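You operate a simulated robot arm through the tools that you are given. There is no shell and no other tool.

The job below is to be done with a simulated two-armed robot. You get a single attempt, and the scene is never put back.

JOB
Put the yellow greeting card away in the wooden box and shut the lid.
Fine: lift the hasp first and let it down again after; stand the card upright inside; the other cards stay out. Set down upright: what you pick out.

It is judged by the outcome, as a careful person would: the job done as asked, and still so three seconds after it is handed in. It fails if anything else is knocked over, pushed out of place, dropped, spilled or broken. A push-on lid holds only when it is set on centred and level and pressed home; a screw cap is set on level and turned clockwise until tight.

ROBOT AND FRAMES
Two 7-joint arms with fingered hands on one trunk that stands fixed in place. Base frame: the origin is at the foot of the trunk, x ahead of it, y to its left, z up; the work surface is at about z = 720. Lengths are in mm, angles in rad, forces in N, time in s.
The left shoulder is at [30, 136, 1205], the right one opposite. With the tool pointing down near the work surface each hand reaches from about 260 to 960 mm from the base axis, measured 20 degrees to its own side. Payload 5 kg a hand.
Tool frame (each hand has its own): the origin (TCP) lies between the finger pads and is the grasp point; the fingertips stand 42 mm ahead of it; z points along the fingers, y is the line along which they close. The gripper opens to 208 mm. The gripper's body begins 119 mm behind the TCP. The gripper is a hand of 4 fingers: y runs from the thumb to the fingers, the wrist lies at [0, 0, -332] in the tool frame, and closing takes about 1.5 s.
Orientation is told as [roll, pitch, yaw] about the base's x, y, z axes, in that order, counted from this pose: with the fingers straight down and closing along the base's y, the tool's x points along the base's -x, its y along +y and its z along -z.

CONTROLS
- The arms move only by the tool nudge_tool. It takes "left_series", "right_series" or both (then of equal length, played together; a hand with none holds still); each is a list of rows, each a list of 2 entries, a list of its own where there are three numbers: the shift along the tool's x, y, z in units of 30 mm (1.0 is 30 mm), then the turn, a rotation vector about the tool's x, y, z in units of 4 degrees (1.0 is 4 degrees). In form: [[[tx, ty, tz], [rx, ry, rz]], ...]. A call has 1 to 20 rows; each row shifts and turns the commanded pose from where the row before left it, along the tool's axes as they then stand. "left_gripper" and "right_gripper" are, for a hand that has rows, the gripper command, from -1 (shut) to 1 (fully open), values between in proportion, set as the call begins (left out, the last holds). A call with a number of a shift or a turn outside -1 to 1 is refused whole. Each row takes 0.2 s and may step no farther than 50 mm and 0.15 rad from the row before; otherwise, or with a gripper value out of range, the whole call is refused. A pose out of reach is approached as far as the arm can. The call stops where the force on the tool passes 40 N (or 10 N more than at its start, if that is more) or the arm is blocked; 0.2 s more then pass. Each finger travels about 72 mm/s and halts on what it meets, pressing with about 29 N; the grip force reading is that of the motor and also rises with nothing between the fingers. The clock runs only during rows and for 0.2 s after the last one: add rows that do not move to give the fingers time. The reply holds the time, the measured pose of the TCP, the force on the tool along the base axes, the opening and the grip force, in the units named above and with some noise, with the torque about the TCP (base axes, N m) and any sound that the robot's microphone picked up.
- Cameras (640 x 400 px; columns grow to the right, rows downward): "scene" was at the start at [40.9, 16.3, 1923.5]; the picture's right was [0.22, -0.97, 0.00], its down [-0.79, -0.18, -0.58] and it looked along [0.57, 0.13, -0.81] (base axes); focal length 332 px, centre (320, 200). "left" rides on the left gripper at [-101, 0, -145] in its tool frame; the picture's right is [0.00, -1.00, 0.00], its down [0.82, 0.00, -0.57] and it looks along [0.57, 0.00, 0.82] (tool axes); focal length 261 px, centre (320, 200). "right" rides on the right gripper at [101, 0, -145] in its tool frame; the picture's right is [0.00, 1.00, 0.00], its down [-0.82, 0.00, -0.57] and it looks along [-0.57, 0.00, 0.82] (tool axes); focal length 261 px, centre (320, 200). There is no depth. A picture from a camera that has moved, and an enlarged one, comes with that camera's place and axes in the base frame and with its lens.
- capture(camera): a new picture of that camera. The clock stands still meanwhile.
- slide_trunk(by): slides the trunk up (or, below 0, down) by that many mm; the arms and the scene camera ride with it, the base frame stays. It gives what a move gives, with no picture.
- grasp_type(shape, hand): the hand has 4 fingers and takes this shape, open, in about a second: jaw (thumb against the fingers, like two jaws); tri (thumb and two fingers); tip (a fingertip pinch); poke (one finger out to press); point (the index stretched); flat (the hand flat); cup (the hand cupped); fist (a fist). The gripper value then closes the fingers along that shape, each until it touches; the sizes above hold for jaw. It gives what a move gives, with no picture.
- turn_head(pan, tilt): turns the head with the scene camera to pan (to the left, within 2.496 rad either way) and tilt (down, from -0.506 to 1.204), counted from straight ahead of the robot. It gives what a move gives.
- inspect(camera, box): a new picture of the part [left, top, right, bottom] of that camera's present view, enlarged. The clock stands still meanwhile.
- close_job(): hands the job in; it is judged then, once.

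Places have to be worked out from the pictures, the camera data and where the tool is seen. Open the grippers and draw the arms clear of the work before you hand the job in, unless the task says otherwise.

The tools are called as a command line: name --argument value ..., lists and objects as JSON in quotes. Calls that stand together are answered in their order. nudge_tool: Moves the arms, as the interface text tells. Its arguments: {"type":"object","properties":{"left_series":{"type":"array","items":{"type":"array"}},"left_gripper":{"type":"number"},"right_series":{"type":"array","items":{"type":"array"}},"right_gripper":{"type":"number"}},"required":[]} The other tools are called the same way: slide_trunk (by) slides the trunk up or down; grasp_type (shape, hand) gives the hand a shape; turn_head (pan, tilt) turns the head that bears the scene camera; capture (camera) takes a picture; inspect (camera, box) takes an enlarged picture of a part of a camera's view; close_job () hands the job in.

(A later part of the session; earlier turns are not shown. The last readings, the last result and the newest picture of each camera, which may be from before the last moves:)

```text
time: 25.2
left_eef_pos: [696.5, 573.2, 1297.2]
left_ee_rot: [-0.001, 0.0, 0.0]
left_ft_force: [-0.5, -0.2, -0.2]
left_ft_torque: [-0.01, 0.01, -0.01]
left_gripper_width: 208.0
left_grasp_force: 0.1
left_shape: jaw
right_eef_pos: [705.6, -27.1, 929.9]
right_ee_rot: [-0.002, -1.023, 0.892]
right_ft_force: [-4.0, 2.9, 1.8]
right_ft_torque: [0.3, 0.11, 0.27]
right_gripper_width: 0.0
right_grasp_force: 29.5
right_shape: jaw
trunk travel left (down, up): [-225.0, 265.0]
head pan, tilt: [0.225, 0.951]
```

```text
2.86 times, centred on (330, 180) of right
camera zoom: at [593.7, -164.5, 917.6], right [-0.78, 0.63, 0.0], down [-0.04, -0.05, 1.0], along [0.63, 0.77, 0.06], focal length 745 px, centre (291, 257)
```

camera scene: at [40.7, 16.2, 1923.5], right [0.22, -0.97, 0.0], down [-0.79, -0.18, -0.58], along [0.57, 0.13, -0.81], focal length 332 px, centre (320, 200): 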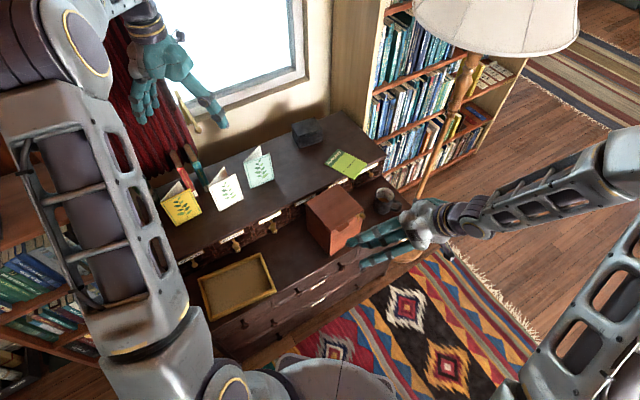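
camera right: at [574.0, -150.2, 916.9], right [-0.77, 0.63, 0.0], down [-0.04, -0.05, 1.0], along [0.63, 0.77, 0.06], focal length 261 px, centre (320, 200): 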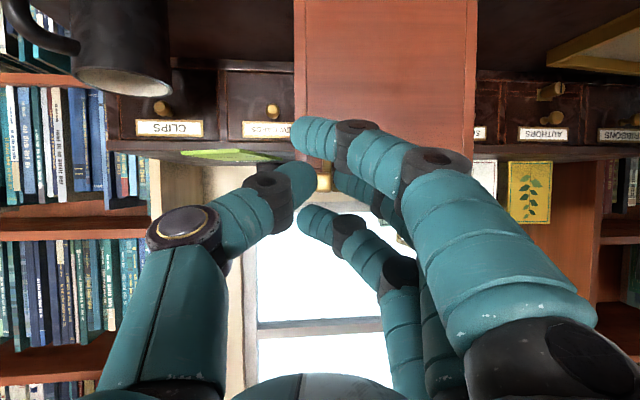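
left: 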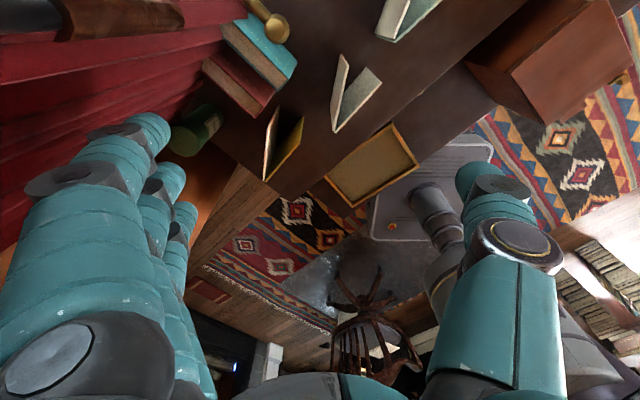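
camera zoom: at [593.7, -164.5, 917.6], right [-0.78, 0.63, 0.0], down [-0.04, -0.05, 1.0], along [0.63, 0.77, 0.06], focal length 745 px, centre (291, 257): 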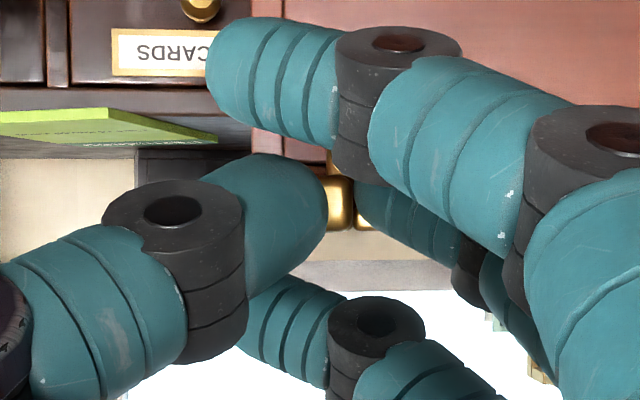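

The knob followed only part of the way because the pinch is soft along its closing line. I open up to see where the hook rests now.

nudge_tool --right_series '[[[0, 0, 0], [0, 0, 0]], [[0, 0, 0], [0, 0, 0]], [[0, 0, 0], [0, 0, 0]], [[0, 0, 0], [0, 0, 0]], [[0, 0, 0], [0, 0, 0]], [[0, 0, 0], [0, 0, 0]]]' --right_gripper -0.35

inspect --camera "right" --box '[240, 110, 420, 250]'

```text
time: 26.6
left_eef_pos: [695.9, 573.2, 1297.1]
left_ee_rot: [-0.001, 0.001, -0.001]
left_ft_force: [0.2, 0.1, -0.3]
left_ft_torque: [0.01, 0.0, 0.0]
left_gripper_width: 207.8
left_grasp_force: 0.0
left_shape: jaw
right_eef_pos: [704.6, -29.1, 928.3]
right_ee_rot: [0.001, -1.025, 0.887]
right_ft_force: [-0.6, 0.1, 0.1]
right_ft_torque: [-0.02, 0.01, 0.03]
right_gripper_width: 66.9
right_grasp_force: 0.0
right_shape: jaw
trunk travel left (down, up): [-225.0, 265.0]
head pan, tilt: [0.225, 0.951]
```

```text
2.86 times, centred on (330, 180) of right
camera zoom: at [593.4, -165.0, 917.2], right [-0.78, 0.63, 0.0], down [-0.04, -0.05, 1.0], along [0.63, 0.77, 0.06], focal length 745 px, centre (291, 257)
```

zoom: 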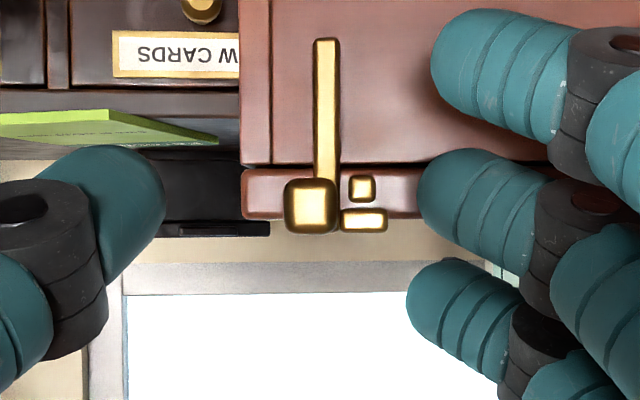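

Comparing against the fixed drawer label, the hook did not swing: the light box itself slid about 16 mm to the right. I'll recentre on the knob, pinch it, and push the box back to where it stood before testing an upward lift.

nudge_tool --right_series '[[[0, 0.2, 0], [0, 0, 0]], [[0, 0, 0], [0, 0, 0]], [[0, 0, 0], [0, 0, 0]], [[0, 0, 0], [0, 0, 0]], [[0, 0, 0], [0, 0, 0]], [[0, 0, 0], [0, 0, 0]], [[0, 0.1, 0], [0, 0, 0]], [[0, 0.1, 0], [0, 0, 0]], [[0, 0.1, 0], [0, 0, 0]], [[0, 0.1, 0], [0, 0, 0]], [[0, 0.1, 0], [0, 0, 0]], [[0, 0.1, 0], [0, 0, 0]], [[0, 0, 0], [0, 0, 0]]]' --right_gripper -0.9

inspect --camera "right" --box '[240, 110, 420, 250]'

inspect --camera "scene" --box '[270, 160, 430, 260]'

```text
time: 29.4
left_eef_pos: [696.6, 574.7, 1297.1]
left_ee_rot: [0.0, 0.0, -0.001]
left_ft_force: [0.0, -0.1, -0.1]
left_ft_torque: [0.0, 0.02, 0.01]
left_gripper_width: 207.6
left_grasp_force: 0.0
left_shape: jaw
right_eef_pos: [685.7, -14.7, 926.9]
right_ee_rot: [-0.001, -1.025, 0.888]
right_ft_force: [1.5, -6.3, 2.6]
right_ft_torque: [-0.05, -0.08, -0.15]
right_gripper_width: 12.1
right_grasp_force: 0.0
right_shape: jaw
trunk travel left (down, up): [-225.0, 265.0]
head pan, tilt: [0.225, 0.951]
```

```text
2.86 times, centred on (330, 180) of right
camera zoom: at [574.2, -149.9, 916.8], right [-0.78, 0.63, 0.0], down [-0.04, -0.05, 1.0], along [0.63, 0.77, 0.06], focal length 745 px, centre (291, 257)
```

zoom: 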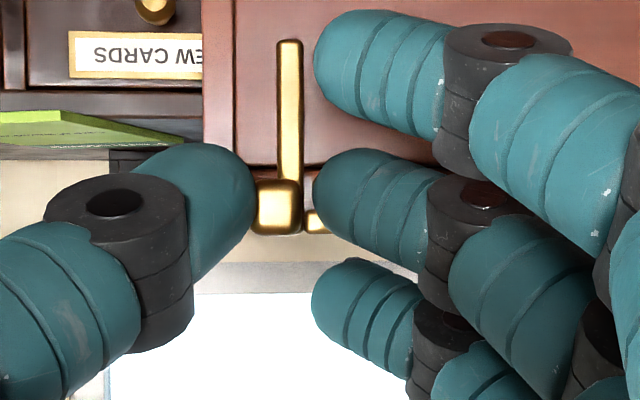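

```text
4.00 times, centred on (350, 210) of scene
camera zoom: at [40.8, 15.6, 1923.5], right [0.22, -0.97, 0.0], down [-0.79, -0.18, -0.58], along [0.57, 0.13, -0.81], focal length 1329 px, centre (200, 160)
```

zoom: 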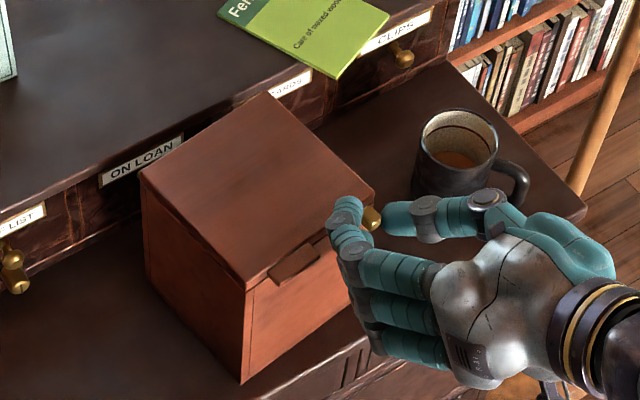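

The box is back within about 2 mm of its original place. Now I pinch fully and test a small upward lift of the knob.

nudge_tool --right_series '[[[0, 0.05, 0], [0, 0, 0]], [[0, 0, 0], [0, 0, 0]], [[0, 0, 0], [0, 0, 0]], [[-0.046, 0, -0.053], [0, 0, 0]], [[-0.046, 0, -0.053], [0, 0, 0]], [[-0.046, 0, -0.053], [0, 0, 0]], [[-0.046, 0, -0.053], [0, 0, 0]]]' --right_gripper -1

inspect --camera "right" --box '[240, 110, 420, 250]'

inspect --camera "scene" --box '[310, 180, 410, 260]'

```text
time: 31.0
left_eef_pos: [696.8, 574.1, 1298.7]
left_ee_rot: [-0.001, 0.0, 0.0]
left_ft_force: [-1.6, 0.2, 0.5]
left_ft_torque: [-0.06, -0.02, -0.01]
left_gripper_width: 207.8
left_grasp_force: 0.0
left_shape: jaw
right_eef_pos: [684.1, -13.4, 935.7]
right_ee_rot: [0.0, -1.023, 0.889]
right_ft_force: [-1.0, -4.5, 0.7]
right_ft_torque: [-0.14, 0.07, -0.05]
right_gripper_width: 0.4
right_grasp_force: 29.1
right_shape: jaw
trunk travel left (down, up): [-225.0, 265.0]
head pan, tilt: [0.225, 0.951]
```

```text
2.86 times, centred on (330, 180) of right
camera zoom: at [572.0, -150.9, 924.6], right [-0.78, 0.63, 0.0], down [-0.04, -0.05, 1.0], along [0.63, 0.77, 0.06], focal length 745 px, centre (291, 257)
```

zoom: 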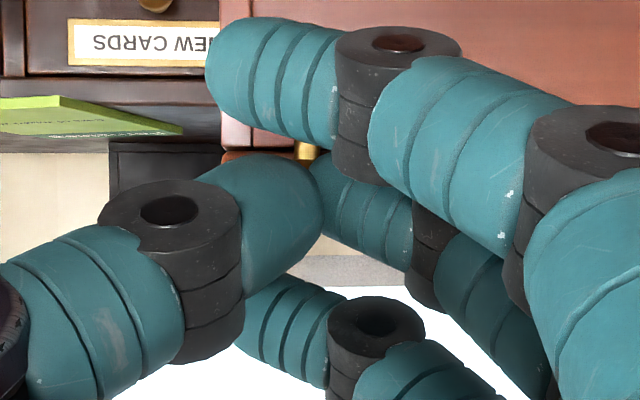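

```text
5.00 times, centred on (360, 220) of scene
camera zoom: at [41.1, 16.0, 1923.5], right [0.22, -0.97, 0.0], down [-0.79, -0.18, -0.58], along [0.57, 0.13, -0.81], focal length 1661 px, centre (120, 100)
```

zoom: 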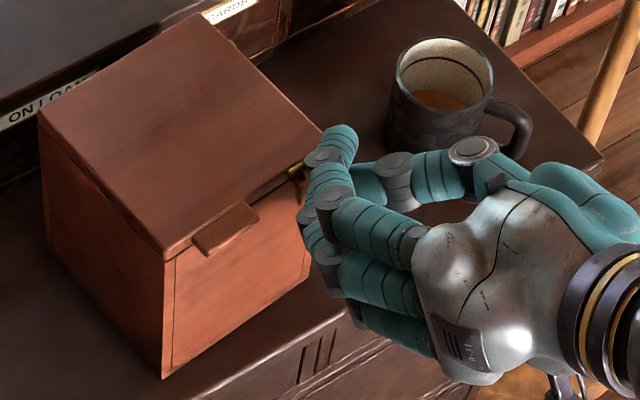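

The pads slipped off as I lifted. I open again to look at where the knob and the box are.

nudge_tool --right_series '[[[0, 0, 0], [0, 0, 0]], [[0, 0, 0], [0, 0, 0]], [[0, 0, 0], [0, 0, 0]], [[0, 0, 0], [0, 0, 0]], [[0, 0, 0], [0, 0, 0]], [[0, 0, 0], [0, 0, 0]], [[0.26, 0, -0.43], [0, 0, 0]], [[0.26, 0, -0.43], [0, 0, 0]], [[0.26, 0, -0.43], [0, 0, 0]], [[0.26, 0, -0.43], [0, 0, 0]]]' --right_gripper -0.3

inspect --camera "right" --box '[250, 100, 410, 220]'

inspect --camera "scene" --box '[270, 160, 430, 260]'

```text
time: 33.2
left_eef_pos: [696.6, 574.5, 1296.7]
left_ee_rot: [0.0, 0.002, 0.0]
left_ft_force: [0.1, 0.2, 0.8]
left_ft_torque: [0.02, -0.01, 0.01]
left_gripper_width: 207.8
left_grasp_force: 0.1
left_shape: jaw
right_eef_pos: [644.3, -61.7, 937.9]
right_ee_rot: [0.0, -1.024, 0.891]
right_ft_force: [-1.1, -0.4, 0.3]
right_ft_torque: [0.05, 0.01, 0.0]
right_gripper_width: 72.3
right_grasp_force: 0.1
right_shape: jaw
trunk travel left (down, up): [-225.0, 265.0]
head pan, tilt: [0.225, 0.951]
```

```text
3.33 times, centred on (330, 160) of right
camera zoom: at [532.6, -198.2, 925.7], right [-0.78, 0.63, 0.0], down [-0.04, -0.05, 1.0], along [0.63, 0.77, 0.06], focal length 869 px, centre (287, 333)
```

zoom: 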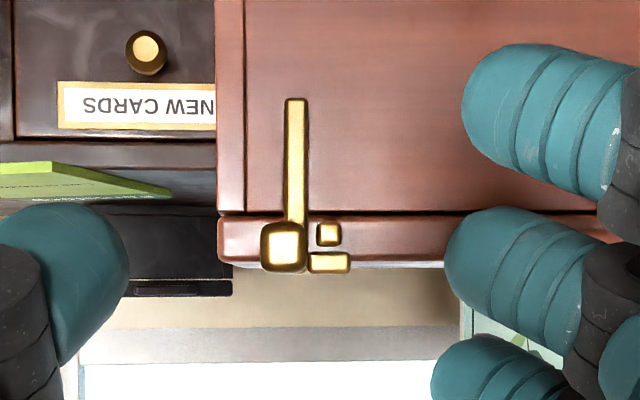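

```text
4.00 times, centred on (350, 210) of scene
camera zoom: at [40.5, 15.7, 1923.5], right [0.22, -0.97, 0.0], down [-0.79, -0.18, -0.58], along [0.57, 0.13, -0.81], focal length 1329 px, centre (200, 160)
```

zoom: 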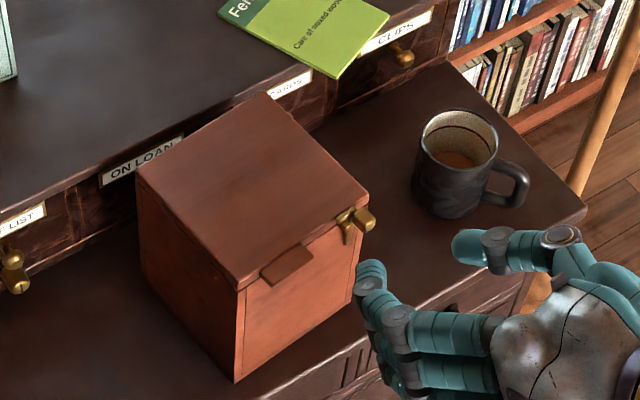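

The box is within ~5 mm of its start and the hook is unchanged, so it swings neither sideways nor straight up. I re-pinch the knob slightly deeper to test pulling it outward.

nudge_tool --right_series '[[[-0.25, 0, 0.65], [0, 0, 0]], [[-0.25, 0, 0.65], [0, 0, 0]], [[-0.25, 0, 0.65], [0, 0, 0]], [[0, 0, 0], [0, 0, 0]]]' --right_gripper -0.6

inspect --camera "right" --box '[240, 110, 420, 250]'

```text
time: 34.2
left_eef_pos: [696.3, 573.7, 1297.5]
left_ee_rot: [-0.001, 0.0, -0.002]
left_ft_force: [-0.5, 0.1, 0.3]
left_ft_torque: [0.03, 0.0, -0.02]
left_gripper_width: 207.9
left_grasp_force: 0.2
left_shape: jaw
right_eef_pos: [683.6, -14.1, 925.3]
right_ee_rot: [-0.001, -1.024, 0.89]
right_ft_force: [0.1, 0.1, -0.1]
right_ft_torque: [0.0, 0.0, -0.04]
right_gripper_width: 42.2
right_grasp_force: 0.1
right_shape: jaw
trunk travel left (down, up): [-225.0, 265.0]
head pan, tilt: [0.225, 0.951]
```

```text
2.86 times, centred on (330, 180) of right
camera zoom: at [572.3, -150.6, 914.2], right [-0.78, 0.63, 0.0], down [-0.04, -0.05, 1.0], along [0.63, 0.77, 0.06], focal length 745 px, centre (291, 257)
```

zoom: 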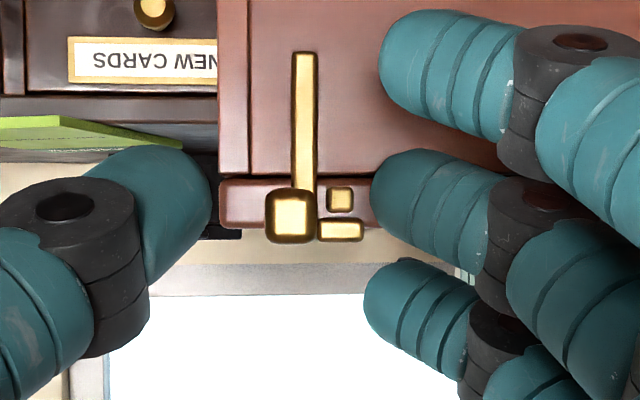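

The knob is centred; I go 5 mm deeper and 3 mm higher, then close.

nudge_tool --right_series '[[[-0.17, 0, 0.1], [0, 0, 0]], [[0, 0, 0], [0, 0, 0]]]'

nudge_tool --right_series '[[[0, 0, 0], [0, 0, 0]], [[0, 0, 0], [0, 0, 0]], [[0, 0, 0], [0, 0, 0]], [[0, 0, 0], [0, 0, 0]]]' --right_gripper -0.9

inspect --camera "right" --box '[240, 110, 420, 250]'

```text
time: 34.8
left_eef_pos: [696.4, 574.0, 1297.2]
left_ee_rot: [0.0, -0.001, 0.0]
left_ft_force: [-0.5, -0.8, -0.7]
left_ft_torque: [-0.02, 0.01, 0.03]
left_gripper_width: 207.9
left_grasp_force: 0.1
left_shape: jaw
right_eef_pos: [688.5, -9.9, 927.8]
right_ee_rot: [0.0, -1.024, 0.889]
right_ft_force: [-0.4, -0.4, -0.4]
right_ft_torque: [0.0, 0.03, -0.01]
right_gripper_width: 42.1
right_grasp_force: 0.1
right_shape: jaw
trunk travel left (down, up): [-225.0, 265.0]
head pan, tilt: [0.225, 0.951]
```

```text
time: 35.8
left_eef_pos: [695.0, 574.1, 1296.6]
left_ee_rot: [0.0, 0.0, -0.001]
left_ft_force: [-0.3, 0.4, -0.4]
left_ft_torque: [0.01, 0.02, 0.01]
left_gripper_width: 207.6
left_grasp_force: 0.1
left_shape: jaw
right_eef_pos: [687.6, -8.7, 927.2]
right_ee_rot: [-0.001, -1.024, 0.89]
right_ft_force: [-1.9, 0.8, 0.1]
right_ft_torque: [0.04, 0.02, 0.1]
right_gripper_width: 11.3
right_grasp_force: 0.0
right_shape: jaw
trunk travel left (down, up): [-225.0, 265.0]
head pan, tilt: [0.225, 0.951]
```

```text
2.86 times, centred on (330, 180) of right
camera zoom: at [576.1, -145.9, 917.1], right [-0.78, 0.63, 0.0], down [-0.04, -0.05, 1.0], along [0.63, 0.77, 0.06], focal length 745 px, centre (291, 257)
```

zoom: 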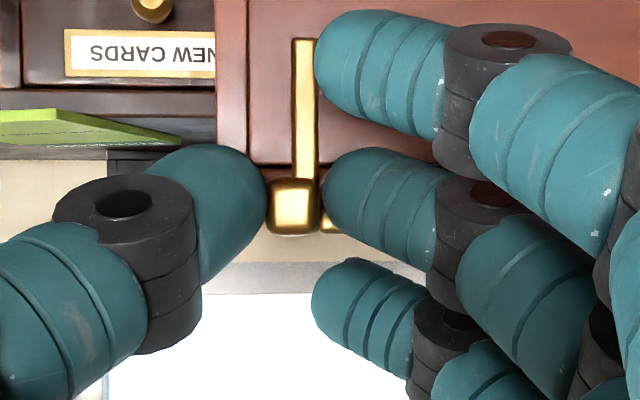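

Well centred now. I squeeze fully and pull straight outward 9 mm.

nudge_tool --right_series '[[[0, 0, 0], [0, 0, 0]], [[0, 0, 0], [0, 0, 0]], [[0, 0, 0], [0, 0, 0]], [[0.05, 0, -0.086], [0, 0, 0]], [[0.05, 0, -0.086], [0, 0, 0]], [[0.05, 0, -0.086], [0, 0, 0]]]' --right_gripper -1

inspect --camera "right" --box '[240, 110, 420, 250]'

inspect --camera "scene" --box '[270, 160, 430, 260]'

```text
time: 37.2
left_eef_pos: [695.9, 574.2, 1295.6]
left_ee_rot: [-0.001, -0.001, 0.0]
left_ft_force: [-0.2, 0.3, 0.3]
left_ft_torque: [0.0, -0.03, -0.02]
left_gripper_width: 207.8
left_grasp_force: 0.0
left_shape: jaw
right_eef_pos: [682.0, -15.7, 927.2]
right_ee_rot: [0.001, -1.022, 0.887]
right_ft_force: [1.3, 3.7, 0.8]
right_ft_torque: [0.14, 0.19, 0.23]
right_gripper_width: 0.0
right_grasp_force: 28.2
right_shape: jaw
trunk travel left (down, up): [-225.0, 265.0]
head pan, tilt: [0.225, 0.951]
```

```text
2.86 times, centred on (330, 180) of right
camera zoom: at [570.3, -152.4, 917.0], right [-0.78, 0.63, 0.0], down [-0.04, -0.05, 1.0], along [0.63, 0.77, 0.06], focal length 745 px, centre (291, 257)
```

zoom: 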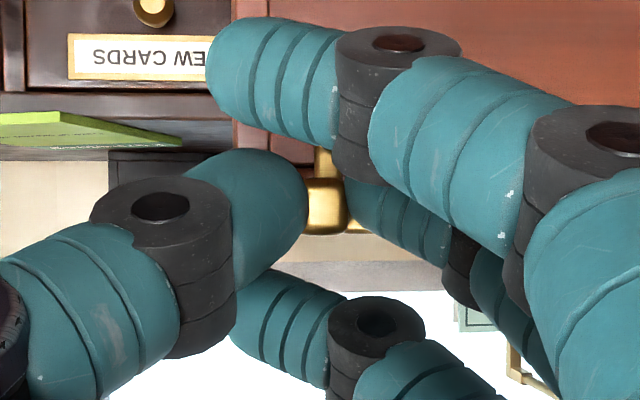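

```text
4.00 times, centred on (350, 210) of scene
camera zoom: at [41.2, 16.7, 1923.4], right [0.22, -0.97, 0.0], down [-0.79, -0.18, -0.58], along [0.57, 0.13, -0.81], focal length 1329 px, centre (200, 160)
```

zoom: 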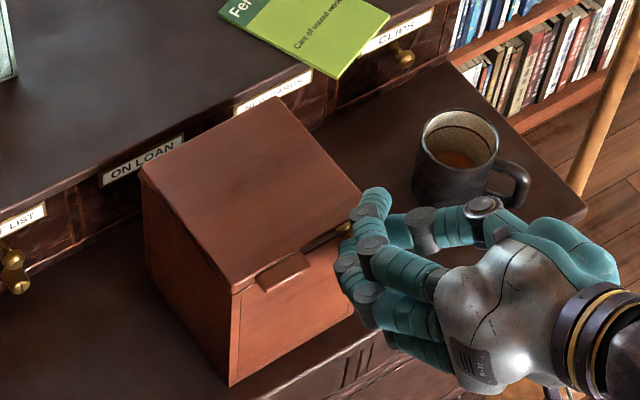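

The box seems to shift again under the pull. I release, back off and re-examine box and hook.

nudge_tool --right_series '[[[0, 0, 0], [0, 0, 0]], [[0, 0, 0], [0, 0, 0]], [[0, 0, 0], [0, 0, 0]], [[0, 0, 0], [0, 0, 0]], [[0, 0, 0], [0, 0, 0]], [[0.26, 0, -0.43], [0, 0, 0]], [[0.26, 0, -0.43], [0, 0, 0]], [[0.26, 0, -0.43], [0, 0, 0]], [[0.26, 0, -0.43], [0, 0, 0]], [[0.26, 0, -0.43], [0, 0, 0]], [[0.26, 0, -0.43], [0, 0, 0]]]' --right_gripper -0.3

inspect --camera "right" --box '[280, 90, 400, 210]'

inspect --camera "scene" --box '[270, 160, 430, 260]'

```text
time: 39.6
left_eef_pos: [696.0, 573.5, 1297.6]
left_ee_rot: [-0.001, -0.001, -0.001]
left_ft_force: [-0.3, -0.3, 0.0]
left_ft_torque: [0.03, -0.02, 0.04]
left_gripper_width: 207.8
left_grasp_force: 0.0
left_shape: jaw
right_eef_pos: [625.7, -87.1, 928.0]
right_ee_rot: [0.001, -1.025, 0.89]
right_ft_force: [-0.2, -0.2, -0.6]
right_ft_torque: [0.01, 0.01, 0.0]
right_gripper_width: 72.2
right_grasp_force: 0.0
right_shape: jaw
trunk travel left (down, up): [-225.0, 265.0]
head pan, tilt: [0.225, 0.951]
```

```text
3.33 times, centred on (340, 150) of right
camera zoom: at [513.7, -223.6, 916.9], right [-0.78, 0.63, 0.0], down [-0.04, -0.05, 1.0], along [0.63, 0.77, 0.06], focal length 869 px, centre (253, 367)
```

zoom: 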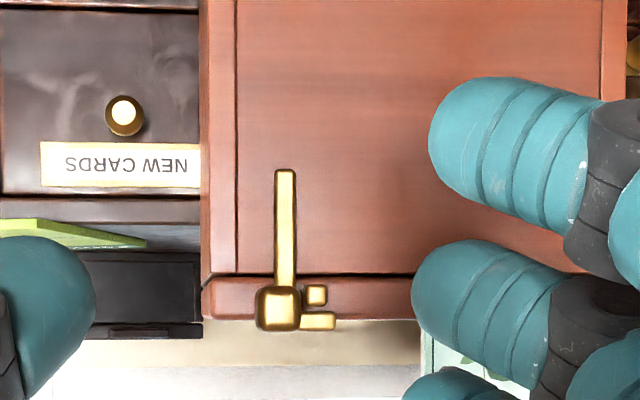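

```text
4.00 times, centred on (350, 210) of scene
camera zoom: at [40.5, 15.5, 1923.5], right [0.22, -0.97, 0.0], down [-0.79, -0.18, -0.58], along [0.57, 0.13, -0.81], focal length 1329 px, centre (200, 160)
```

zoom: 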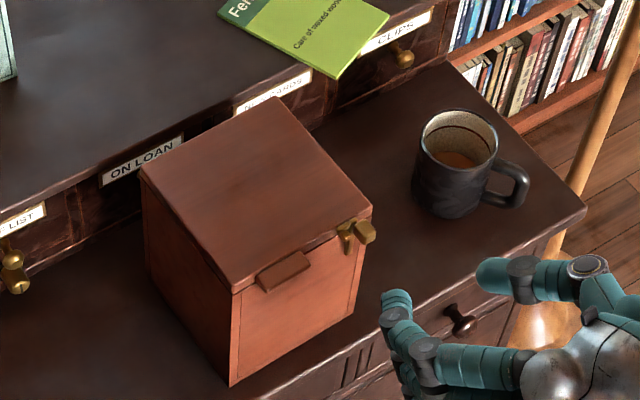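

The box is only turned about 3° and the hook is unchanged. Next test is pushing up under the knob: I close the fingers and bring the uppermost fingertip below the knob.

nudge_tool --right_series '[[[0, 0, 0], [0, 0, 0]], [[0, 0, 0], [0, 0, 0]], [[0, 0, 0], [0, 0, 0]], [[0, 0, 0], [0, 0, 0]], [[0, 0, 0], [0, 0, 0]], [[0.4, 0.1, 0.68], [0, 0, 0]], [[0.4, 0.1, 0.68], [0, 0, 0]], [[0, 0.1, 0.68], [0, 0, 0]], [[-0.17, 0.1, 0.68], [0, 0, 0]]]' --right_gripper -1

capture --camera "right"

inspect --camera "scene" --box '[310, 180, 410, 260]'

```text
time: 41.6
left_eef_pos: [697.4, 574.3, 1295.3]
left_ee_rot: [0.0, 0.0, 0.0]
left_ft_force: [0.5, -0.3, 0.0]
left_ft_torque: [-0.06, 0.04, -0.01]
left_gripper_width: 207.8
left_grasp_force: 0.1
left_shape: jaw
right_eef_pos: [653.1, -32.3, 869.0]
right_ee_rot: [0.0, -1.022, 0.888]
right_ft_force: [0.3, -0.1, -0.1]
right_ft_torque: [0.02, -0.01, 0.02]
right_gripper_width: 0.2
right_grasp_force: 28.7
right_shape: jaw
trunk travel left (down, up): [-225.0, 265.0]
head pan, tilt: [0.225, 0.951]
```

```text
taken
camera right: at [541.6, -168.7, 857.7], right [-0.77, 0.63, 0.0], down [-0.04, -0.05, 1.0], along [0.63, 0.77, 0.06], focal length 261 px, centre (320, 200)
```

right: 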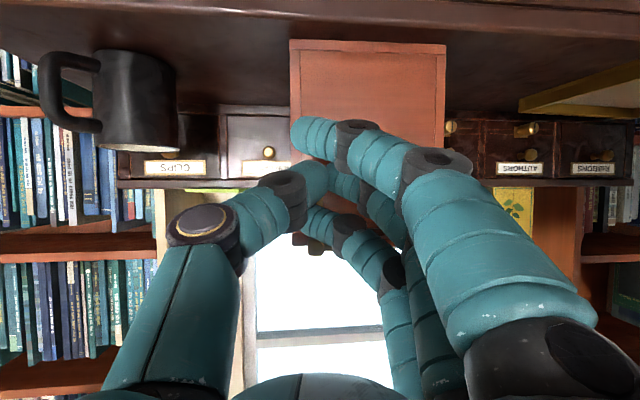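

```text
5.00 times, centred on (360, 220) of scene
camera zoom: at [41.4, 16.9, 1923.4], right [0.22, -0.97, 0.0], down [-0.79, -0.18, -0.58], along [0.57, 0.13, -0.81], focal length 1661 px, centre (120, 100)
```

zoom: 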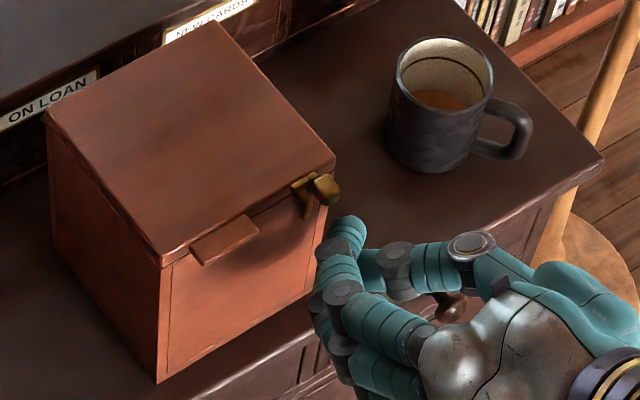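

inspect --camera "right" --box '[270, 180, 390, 270]'

```text
4.44 times, centred on (330, 225) of right
camera zoom: at [541.6, -168.7, 857.7], right [-0.77, 0.63, 0.0], down [-0.04, -0.05, 1.0], along [0.63, 0.77, 0.06], focal length 1158 px, centre (276, 89)
```

zoom: 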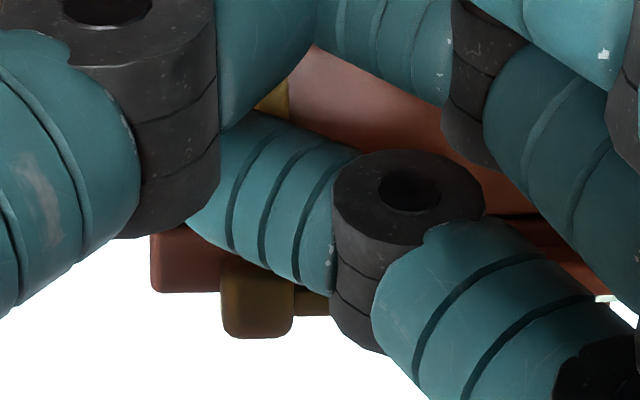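

The curled finger is too bulky to get under the knob cleanly. I will instead use the thumb alone, with the hand level and the other fingers spread clear to the left of the box; I back off, open to about 170 mm, and level the hand.

nudge_tool --right_series '[[[0.458, 0, -0.762], [0, 0, 0]], [[0.458, 0, -0.762], [0, 0, 0]], [[0.458, 0, -0.762], [0, 0, 0]], [[0, 0.955, 0], [0, -0.978, 0]], [[0, 0.955, 0], [0, -0.978, 0]], [[0, 0.955, 0], [0, -0.978, 0]], [[0, 0, 0], [0, -0.978, 0]], [[0, 0, 0], [0, -0.978, 0]], [[0, 0, 0], [0, -0.978, 0]], [[0, 0, 0], [0, -0.978, 0]], [[0, 0, 0], [0, -0.978, 0]]]' --right_gripper 0.63

capture --camera "right"

capture --camera "scene"

```text
time: 44.0
left_eef_pos: [695.4, 574.0, 1296.7]
left_ee_rot: [-0.002, 0.001, 0.001]
left_ft_force: [0.0, 0.2, -0.7]
left_ft_torque: [0.05, -0.01, 0.02]
left_gripper_width: 207.9
left_grasp_force: 0.1
left_shape: jaw
right_eef_pos: [535.9, -41.1, 871.6]
right_ee_rot: [2.577, -1.572, -1.685]
right_ft_force: [0.4, 0.2, 0.2]
right_ft_torque: [-0.01, -0.01, 0.02]
right_gripper_width: 169.2
right_grasp_force: 0.1
right_shape: jaw
trunk travel left (down, up): [-225.0, 265.0]
head pan, tilt: [0.225, 0.951]
```

```text
taken
camera right: at [444.6, -152.6, 769.7], right [-0.78, 0.63, 0.01], down [-0.36, -0.45, 0.82], along [0.52, 0.64, 0.57], focal length 261 px, centre (320, 200)
```

right: 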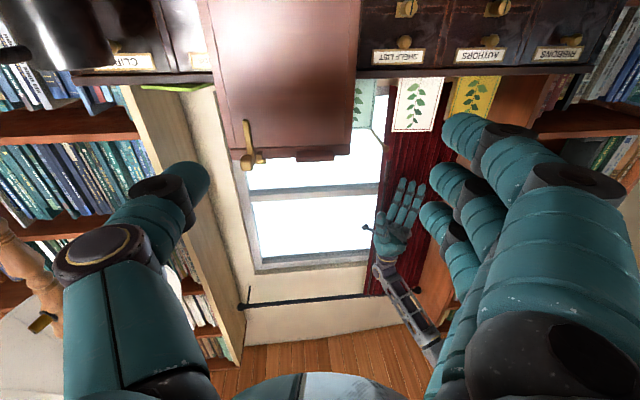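

```text
taken
camera scene: at [40.9, 15.9, 1923.5], right [0.22, -0.97, 0.0], down [-0.79, -0.18, -0.58], along [0.57, 0.13, -0.81], focal length 332 px, centre (320, 200)
```

scene: 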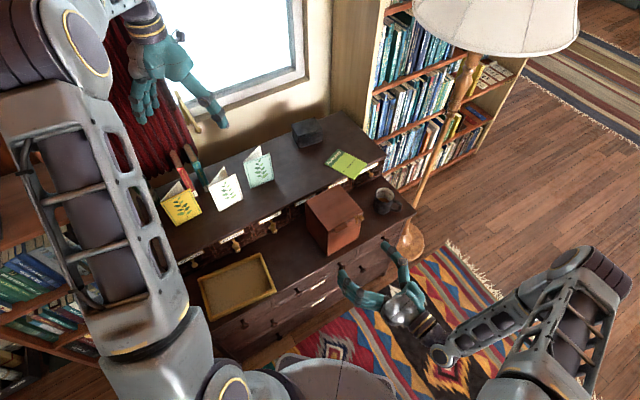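

The hand is level, and this view looks at the hasp from underneath. I zoom in on it.

inspect --camera "right" --box '[220, 105, 284, 180]'

inspect --camera "right" --box '[130, 100, 380, 220]'

```text
5.33 times, centred on (252, 142) of right
camera zoom: at [444.6, -152.6, 769.7], right [-0.78, 0.63, 0.01], down [-0.36, -0.45, 0.82], along [0.52, 0.64, 0.57], focal length 1390 px, centre (683, 507)
```

zoom: 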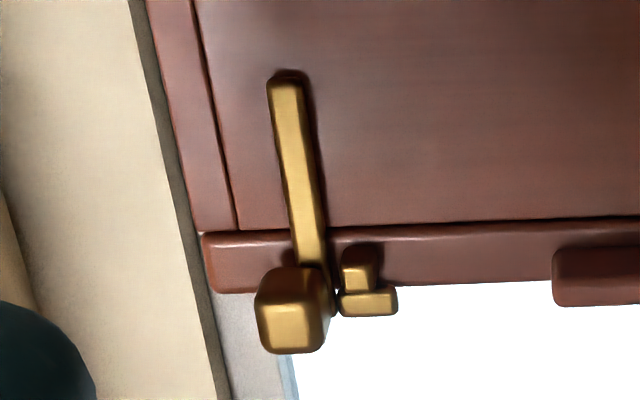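

```text
2.56 times, centred on (255, 160) of right
camera zoom: at [444.6, -152.6, 769.7], right [-0.78, 0.63, 0.01], down [-0.36, -0.45, 0.82], along [0.52, 0.64, 0.57], focal length 667 px, centre (486, 302)
```

zoom: 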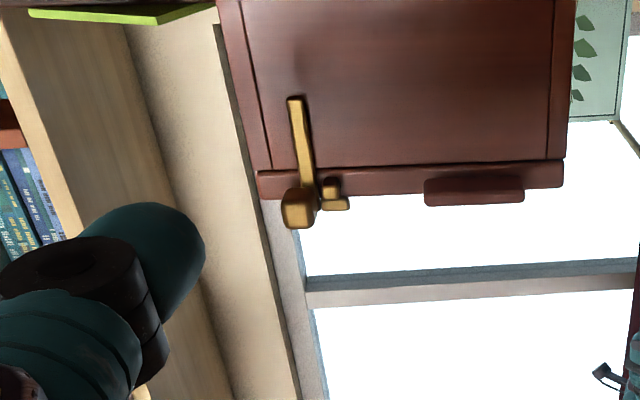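

From below, the knob sits at s≈532, z≈908–924, and the thumb at s≈538 is aligned under it. I slide the level hand inward 108 mm so the thumb tip goes beneath the knob.

nudge_tool --right_series '[[[0, 0, 0.9], [0, 0, 0]], [[0, 0, 0.9], [0, 0, 0]], [[0, 0, 0.9], [0, 0, 0]], [[0, 0, 0.6], [0, 0, 0]], [[0, 0, 0.3], [0, 0, 0]]]'

inspect --camera "right" --box '[130, 100, 380, 260]'

inspect --camera "scene" --box '[310, 180, 410, 260]'

```text
time: 45.2
left_eef_pos: [696.4, 574.7, 1297.3]
left_ee_rot: [-0.001, 0.0, 0.001]
left_ft_force: [0.3, -0.5, -0.1]
left_ft_torque: [-0.01, 0.02, 0.01]
left_gripper_width: 207.8
left_grasp_force: 0.0
left_shape: jaw
right_eef_pos: [604.6, 44.7, 869.5]
right_ee_rot: [0.195, -1.568, 0.693]
right_ft_force: [0.4, -0.2, -0.3]
right_ft_torque: [-0.03, 0.01, -0.05]
right_gripper_width: 169.1
right_grasp_force: 0.1
right_shape: jaw
trunk travel left (down, up): [-225.0, 265.0]
head pan, tilt: [0.225, 0.951]
```

```text
2.50 times, centred on (255, 180) of right
camera zoom: at [512.6, -68.1, 768.7], right [-0.78, 0.63, 0.0], down [-0.36, -0.45, 0.82], along [0.52, 0.64, 0.57], focal length 652 px, centre (482, 250)
```

zoom: 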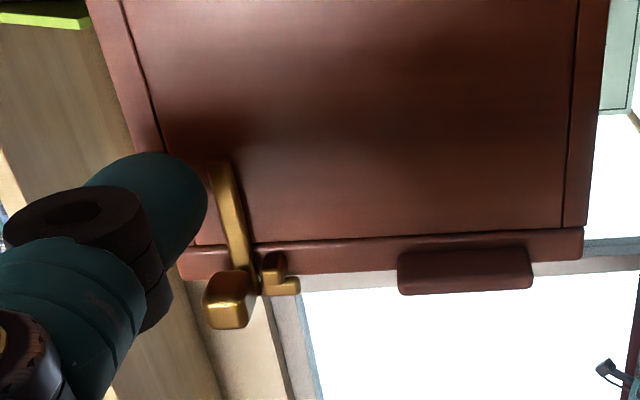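

```text
5.00 times, centred on (360, 220) of scene
camera zoom: at [40.9, 16.4, 1923.5], right [0.22, -0.97, 0.0], down [-0.79, -0.18, -0.58], along [0.57, 0.13, -0.81], focal length 1661 px, centre (120, 100)
```

zoom: 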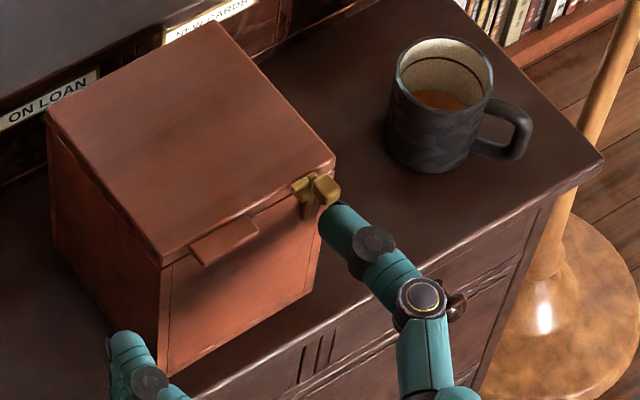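

The thumb tip is below the knob, just in front of the strap. I raise it 15 mm toward contact.

nudge_tool --right_series '[[[-0.25, 0, 0], [0, 0, 0]], [[-0.25, 0, 0], [0, 0, 0]]]'

inspect --camera "right" --box '[130, 100, 380, 260]'

inspect --camera "scene" --box '[330, 190, 394, 240]'

```text
time: 45.8
left_eef_pos: [696.9, 574.0, 1298.3]
left_ee_rot: [0.0, -0.001, 0.001]
left_ft_force: [0.2, 0.5, 0.5]
left_ft_torque: [0.0, -0.02, 0.01]
left_gripper_width: 208.0
left_grasp_force: 0.0
left_shape: jaw
right_eef_pos: [602.5, 43.7, 885.5]
right_ee_rot: [0.131, -1.57, 0.76]
right_ft_force: [0.1, -0.5, 0.6]
right_ft_torque: [0.01, -0.01, 0.0]
right_gripper_width: 169.3
right_grasp_force: 0.1
right_shape: jaw
trunk travel left (down, up): [-225.0, 265.0]
head pan, tilt: [0.225, 0.951]
```

```text
2.50 times, centred on (255, 180) of right
camera zoom: at [511.7, -68.3, 785.0], right [-0.78, 0.63, 0.0], down [-0.36, -0.45, 0.82], along [0.52, 0.64, 0.57], focal length 652 px, centre (482, 250)
```

zoom: 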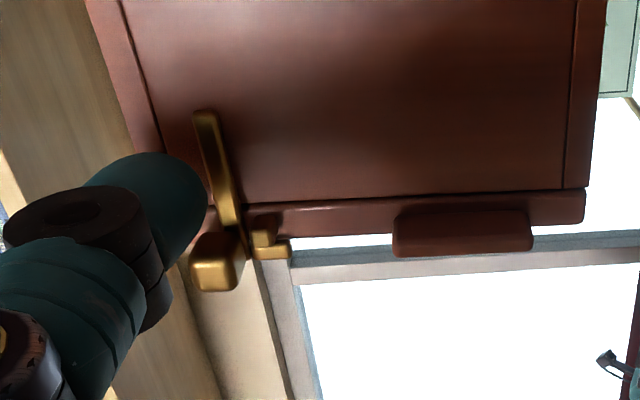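

```text
8.00 times, centred on (362, 215) of scene
camera zoom: at [40.8, 16.4, 1923.5], right [0.22, -0.97, 0.0], down [-0.79, -0.18, -0.58], along [0.57, 0.13, -0.81], focal length 2658 px, centre (-16, 80)
```

zoom: 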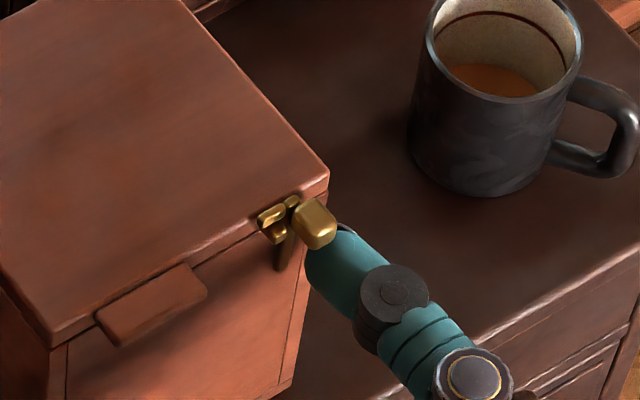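

Still no contact. I keep raising the thumb under the knob in small steps, watching the force.

nudge_tool --right_series '[[[-0.15, 0, 0], [0, 0, 0]], [[-0.15, 0, 0], [0, 0, 0]], [[-0.1, 0, 0], [0, 0, 0]]]'

inspect --camera "right" --box '[130, 100, 380, 260]'

inspect --camera "scene" --box '[330, 190, 394, 240]'

```text
time: 46.6
left_eef_pos: [696.5, 574.6, 1295.7]
left_ee_rot: [0.0, 0.001, -0.001]
left_ft_force: [-0.7, -0.6, -0.2]
left_ft_torque: [0.02, 0.02, 0.03]
left_gripper_width: 207.7
left_grasp_force: 0.1
left_shape: jaw
right_eef_pos: [604.3, 44.1, 895.9]
right_ee_rot: [0.324, -1.567, 0.569]
right_ft_force: [-0.2, 0.8, -9.0]
right_ft_torque: [0.31, 0.79, 0.2]
right_gripper_width: 169.1
right_grasp_force: 0.1
right_shape: jaw
trunk travel left (down, up): [-225.0, 265.0]
head pan, tilt: [0.225, 0.951]
```

```text
2.50 times, centred on (255, 180) of right
camera zoom: at [512.2, -69.0, 795.5], right [-0.78, 0.63, 0.01], down [-0.35, -0.45, 0.82], along [0.52, 0.64, 0.57], focal length 652 px, centre (482, 250)
```

zoom: 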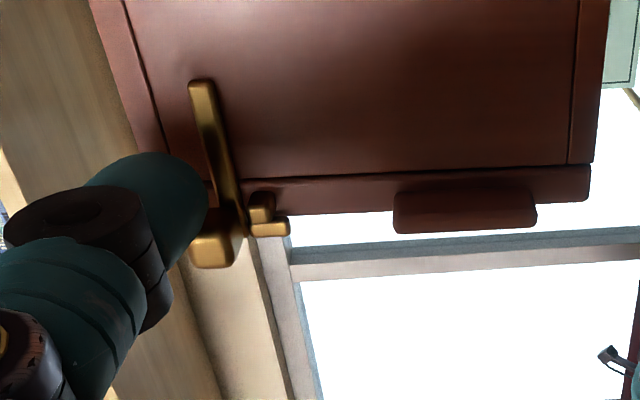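

```text
8.00 times, centred on (362, 215) of scene
camera zoom: at [41.6, 16.5, 1923.3], right [0.22, -0.97, 0.0], down [-0.79, -0.18, -0.58], along [0.57, 0.13, -0.81], focal length 2658 px, centre (-16, 80)
```

zoom: 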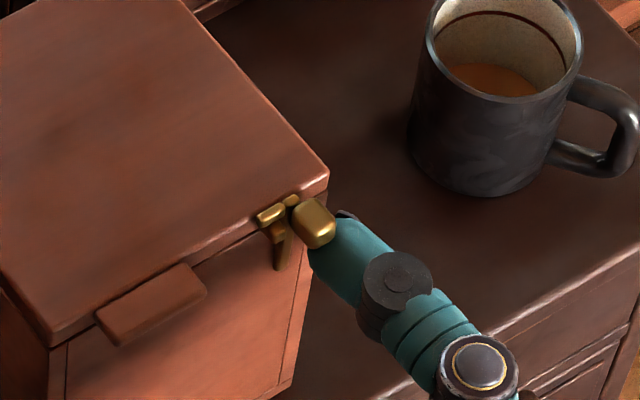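

Contact: about 9 N of upward push on the knob, and nothing has given visibly yet. I continue up another 5 mm.

nudge_tool --right_series '[[[-0.08, 0, 0], [0, 0, 0]], [[-0.08, 0, 0], [0, 0, 0]]]'

inspect --camera "right" --box '[130, 100, 380, 260]'

inspect --camera "scene" --box '[330, 190, 394, 240]'

```text
time: 47.2
left_eef_pos: [696.7, 573.1, 1296.7]
left_ee_rot: [0.0, 0.0, 0.001]
left_ft_force: [0.0, -0.6, 0.3]
left_ft_torque: [0.03, -0.01, 0.0]
left_gripper_width: 208.1
left_grasp_force: 0.0
left_shape: jaw
right_eef_pos: [604.1, 43.0, 901.5]
right_ee_rot: [0.522, -1.569, 0.369]
right_ft_force: [0.4, 2.2, -10.1]
right_ft_torque: [0.33, 0.96, 0.3]
right_gripper_width: 169.2
right_grasp_force: 0.1
right_shape: jaw
trunk travel left (down, up): [-225.0, 265.0]
head pan, tilt: [0.225, 0.951]
```

```text
2.50 times, centred on (255, 180) of right
camera zoom: at [512.1, -69.0, 801.1], right [-0.78, 0.63, 0.01], down [-0.36, -0.45, 0.82], along [0.52, 0.64, 0.57], focal length 652 px, centre (482, 250)
```

zoom: 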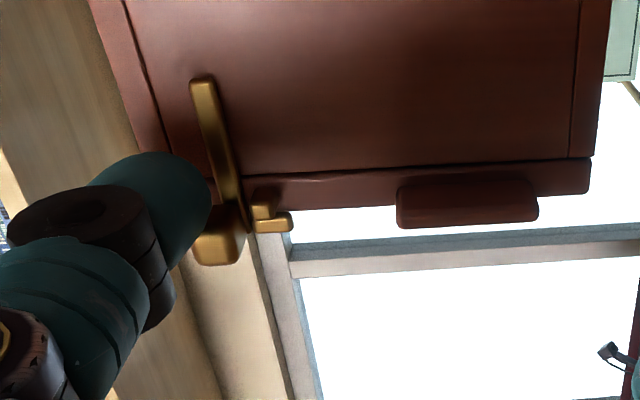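

```text
8.00 times, centred on (362, 215) of scene
camera zoom: at [41.6, 16.5, 1923.4], right [0.22, -0.97, 0.0], down [-0.79, -0.18, -0.58], along [0.57, 0.13, -0.81], focal length 2658 px, centre (-16, 80)
```

zoom: 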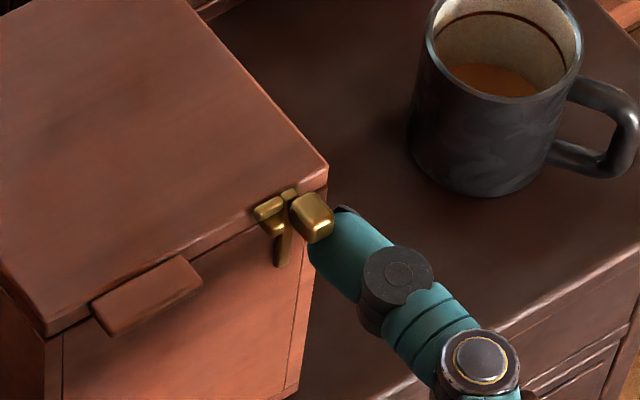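

The whole box tips up with 10 N, so the hasp does not lift straight up; I lower back at once. The hook must swing aside off its pin, and the earlier pinch itself resisted that rotation, so I'll retreat and reposition the thumb at the knob's left side.

nudge_tool --right_series '[[[0.2, 0, 0], [0, 0, 0]], [[0.4, 0, 0], [0, 0, 0]], [[0.4, 0, 0], [0, 0, 0]], [[0, 0, -0.8], [0, 0, 0]], [[0, 0, -0.8], [0, 0, 0]], [[-0.65, 0.5, 0], [0, 0, 0]], [[-0.65, 0.5, 0], [0, 0, 0]], [[0, 0, 0], [0, 0, 0]]]'

inspect --camera "right" --box '[130, 60, 380, 220]'

inspect --camera "scene" --box '[270, 160, 430, 260]'

```text
time: 49.0
left_eef_pos: [698.3, 573.4, 1296.5]
left_ee_rot: [-0.001, 0.0, 0.002]
left_ft_force: [-0.1, 0.2, 0.1]
left_ft_torque: [-0.03, 0.03, 0.02]
left_gripper_width: 207.9
left_grasp_force: 0.1
left_shape: jaw
right_eef_pos: [551.2, 24.4, 912.5]
right_ee_rot: [0.189, -1.569, 0.701]
right_ft_force: [-0.2, -0.5, 0.5]
right_ft_torque: [0.03, 0.01, -0.01]
right_gripper_width: 169.3
right_grasp_force: 0.1
right_shape: jaw
trunk travel left (down, up): [-225.0, 265.0]
head pan, tilt: [0.225, 0.951]
```

```text
2.50 times, centred on (255, 140) of right
camera zoom: at [459.5, -88.1, 811.6], right [-0.78, 0.63, 0.0], down [-0.36, -0.45, 0.82], along [0.52, 0.64, 0.57], focal length 652 px, centre (482, 350)
```

zoom: 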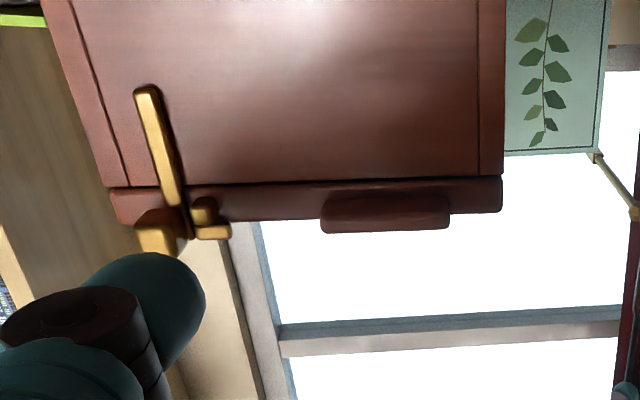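

```text
4.00 times, centred on (350, 210) of scene
camera zoom: at [41.2, 16.3, 1923.4], right [0.22, -0.97, 0.0], down [-0.79, -0.18, -0.58], along [0.57, 0.13, -0.81], focal length 1329 px, centre (200, 160)
```

zoom: 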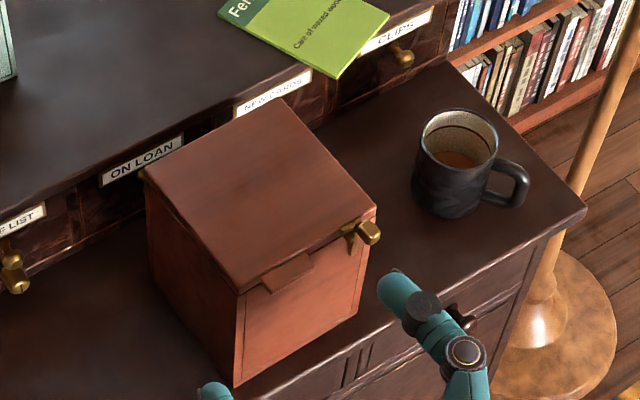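

The box is turned about 3° but otherwise in place; the knob is now around s≈533, n −439…−456. I slide the thumb in to the left of the knob.

nudge_tool --right_series '[[[0, 0.27, 0], [0, 0, 0]], [[0, 0, 0.7], [0, 0, 0]], [[0, 0, 0.65], [0, 0, 0]]]'

inspect --camera "right" --box '[130, 100, 380, 260]'

inspect --camera "scene" --box '[330, 190, 394, 240]'

```text
time: 49.8
left_eef_pos: [697.8, 573.1, 1298.8]
left_ee_rot: [0.001, 0.0, 0.0]
left_ft_force: [0.4, 0.0, -0.8]
left_ft_torque: [0.02, -0.01, -0.04]
left_gripper_width: 207.7
left_grasp_force: 0.1
left_shape: jaw
right_eef_pos: [570.3, 60.3, 911.8]
right_ee_rot: [-0.146, -1.569, 1.038]
right_ft_force: [0.3, -0.4, 0.2]
right_ft_torque: [0.04, -0.03, -0.01]
right_gripper_width: 169.4
right_grasp_force: 0.0
right_shape: jaw
trunk travel left (down, up): [-225.0, 265.0]
head pan, tilt: [0.225, 0.951]
```

```text
2.50 times, centred on (255, 180) of right
camera zoom: at [478.6, -51.0, 812.3], right [-0.78, 0.63, 0.0], down [-0.36, -0.44, 0.82], along [0.52, 0.64, 0.57], focal length 652 px, centre (482, 250)
```

zoom: 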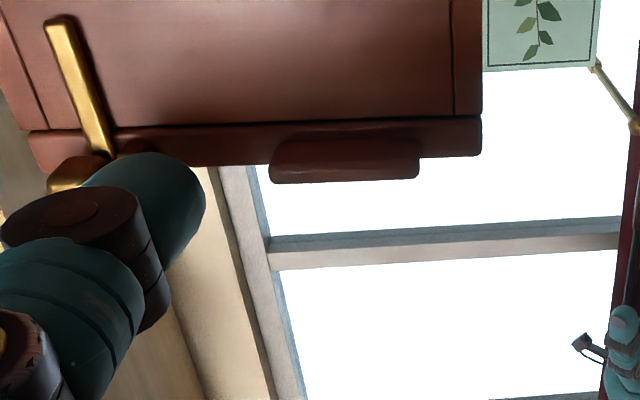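

```text
8.00 times, centred on (362, 215) of scene
camera zoom: at [40.9, 16.3, 1923.5], right [0.22, -0.97, 0.0], down [-0.79, -0.18, -0.58], along [0.57, 0.13, -0.81], focal length 2658 px, centre (-16, 80)
```

zoom: 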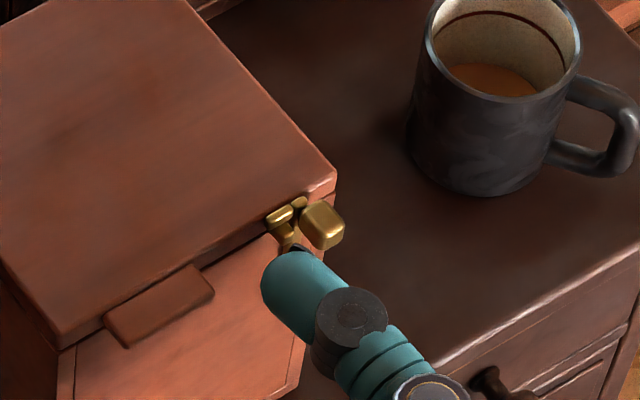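

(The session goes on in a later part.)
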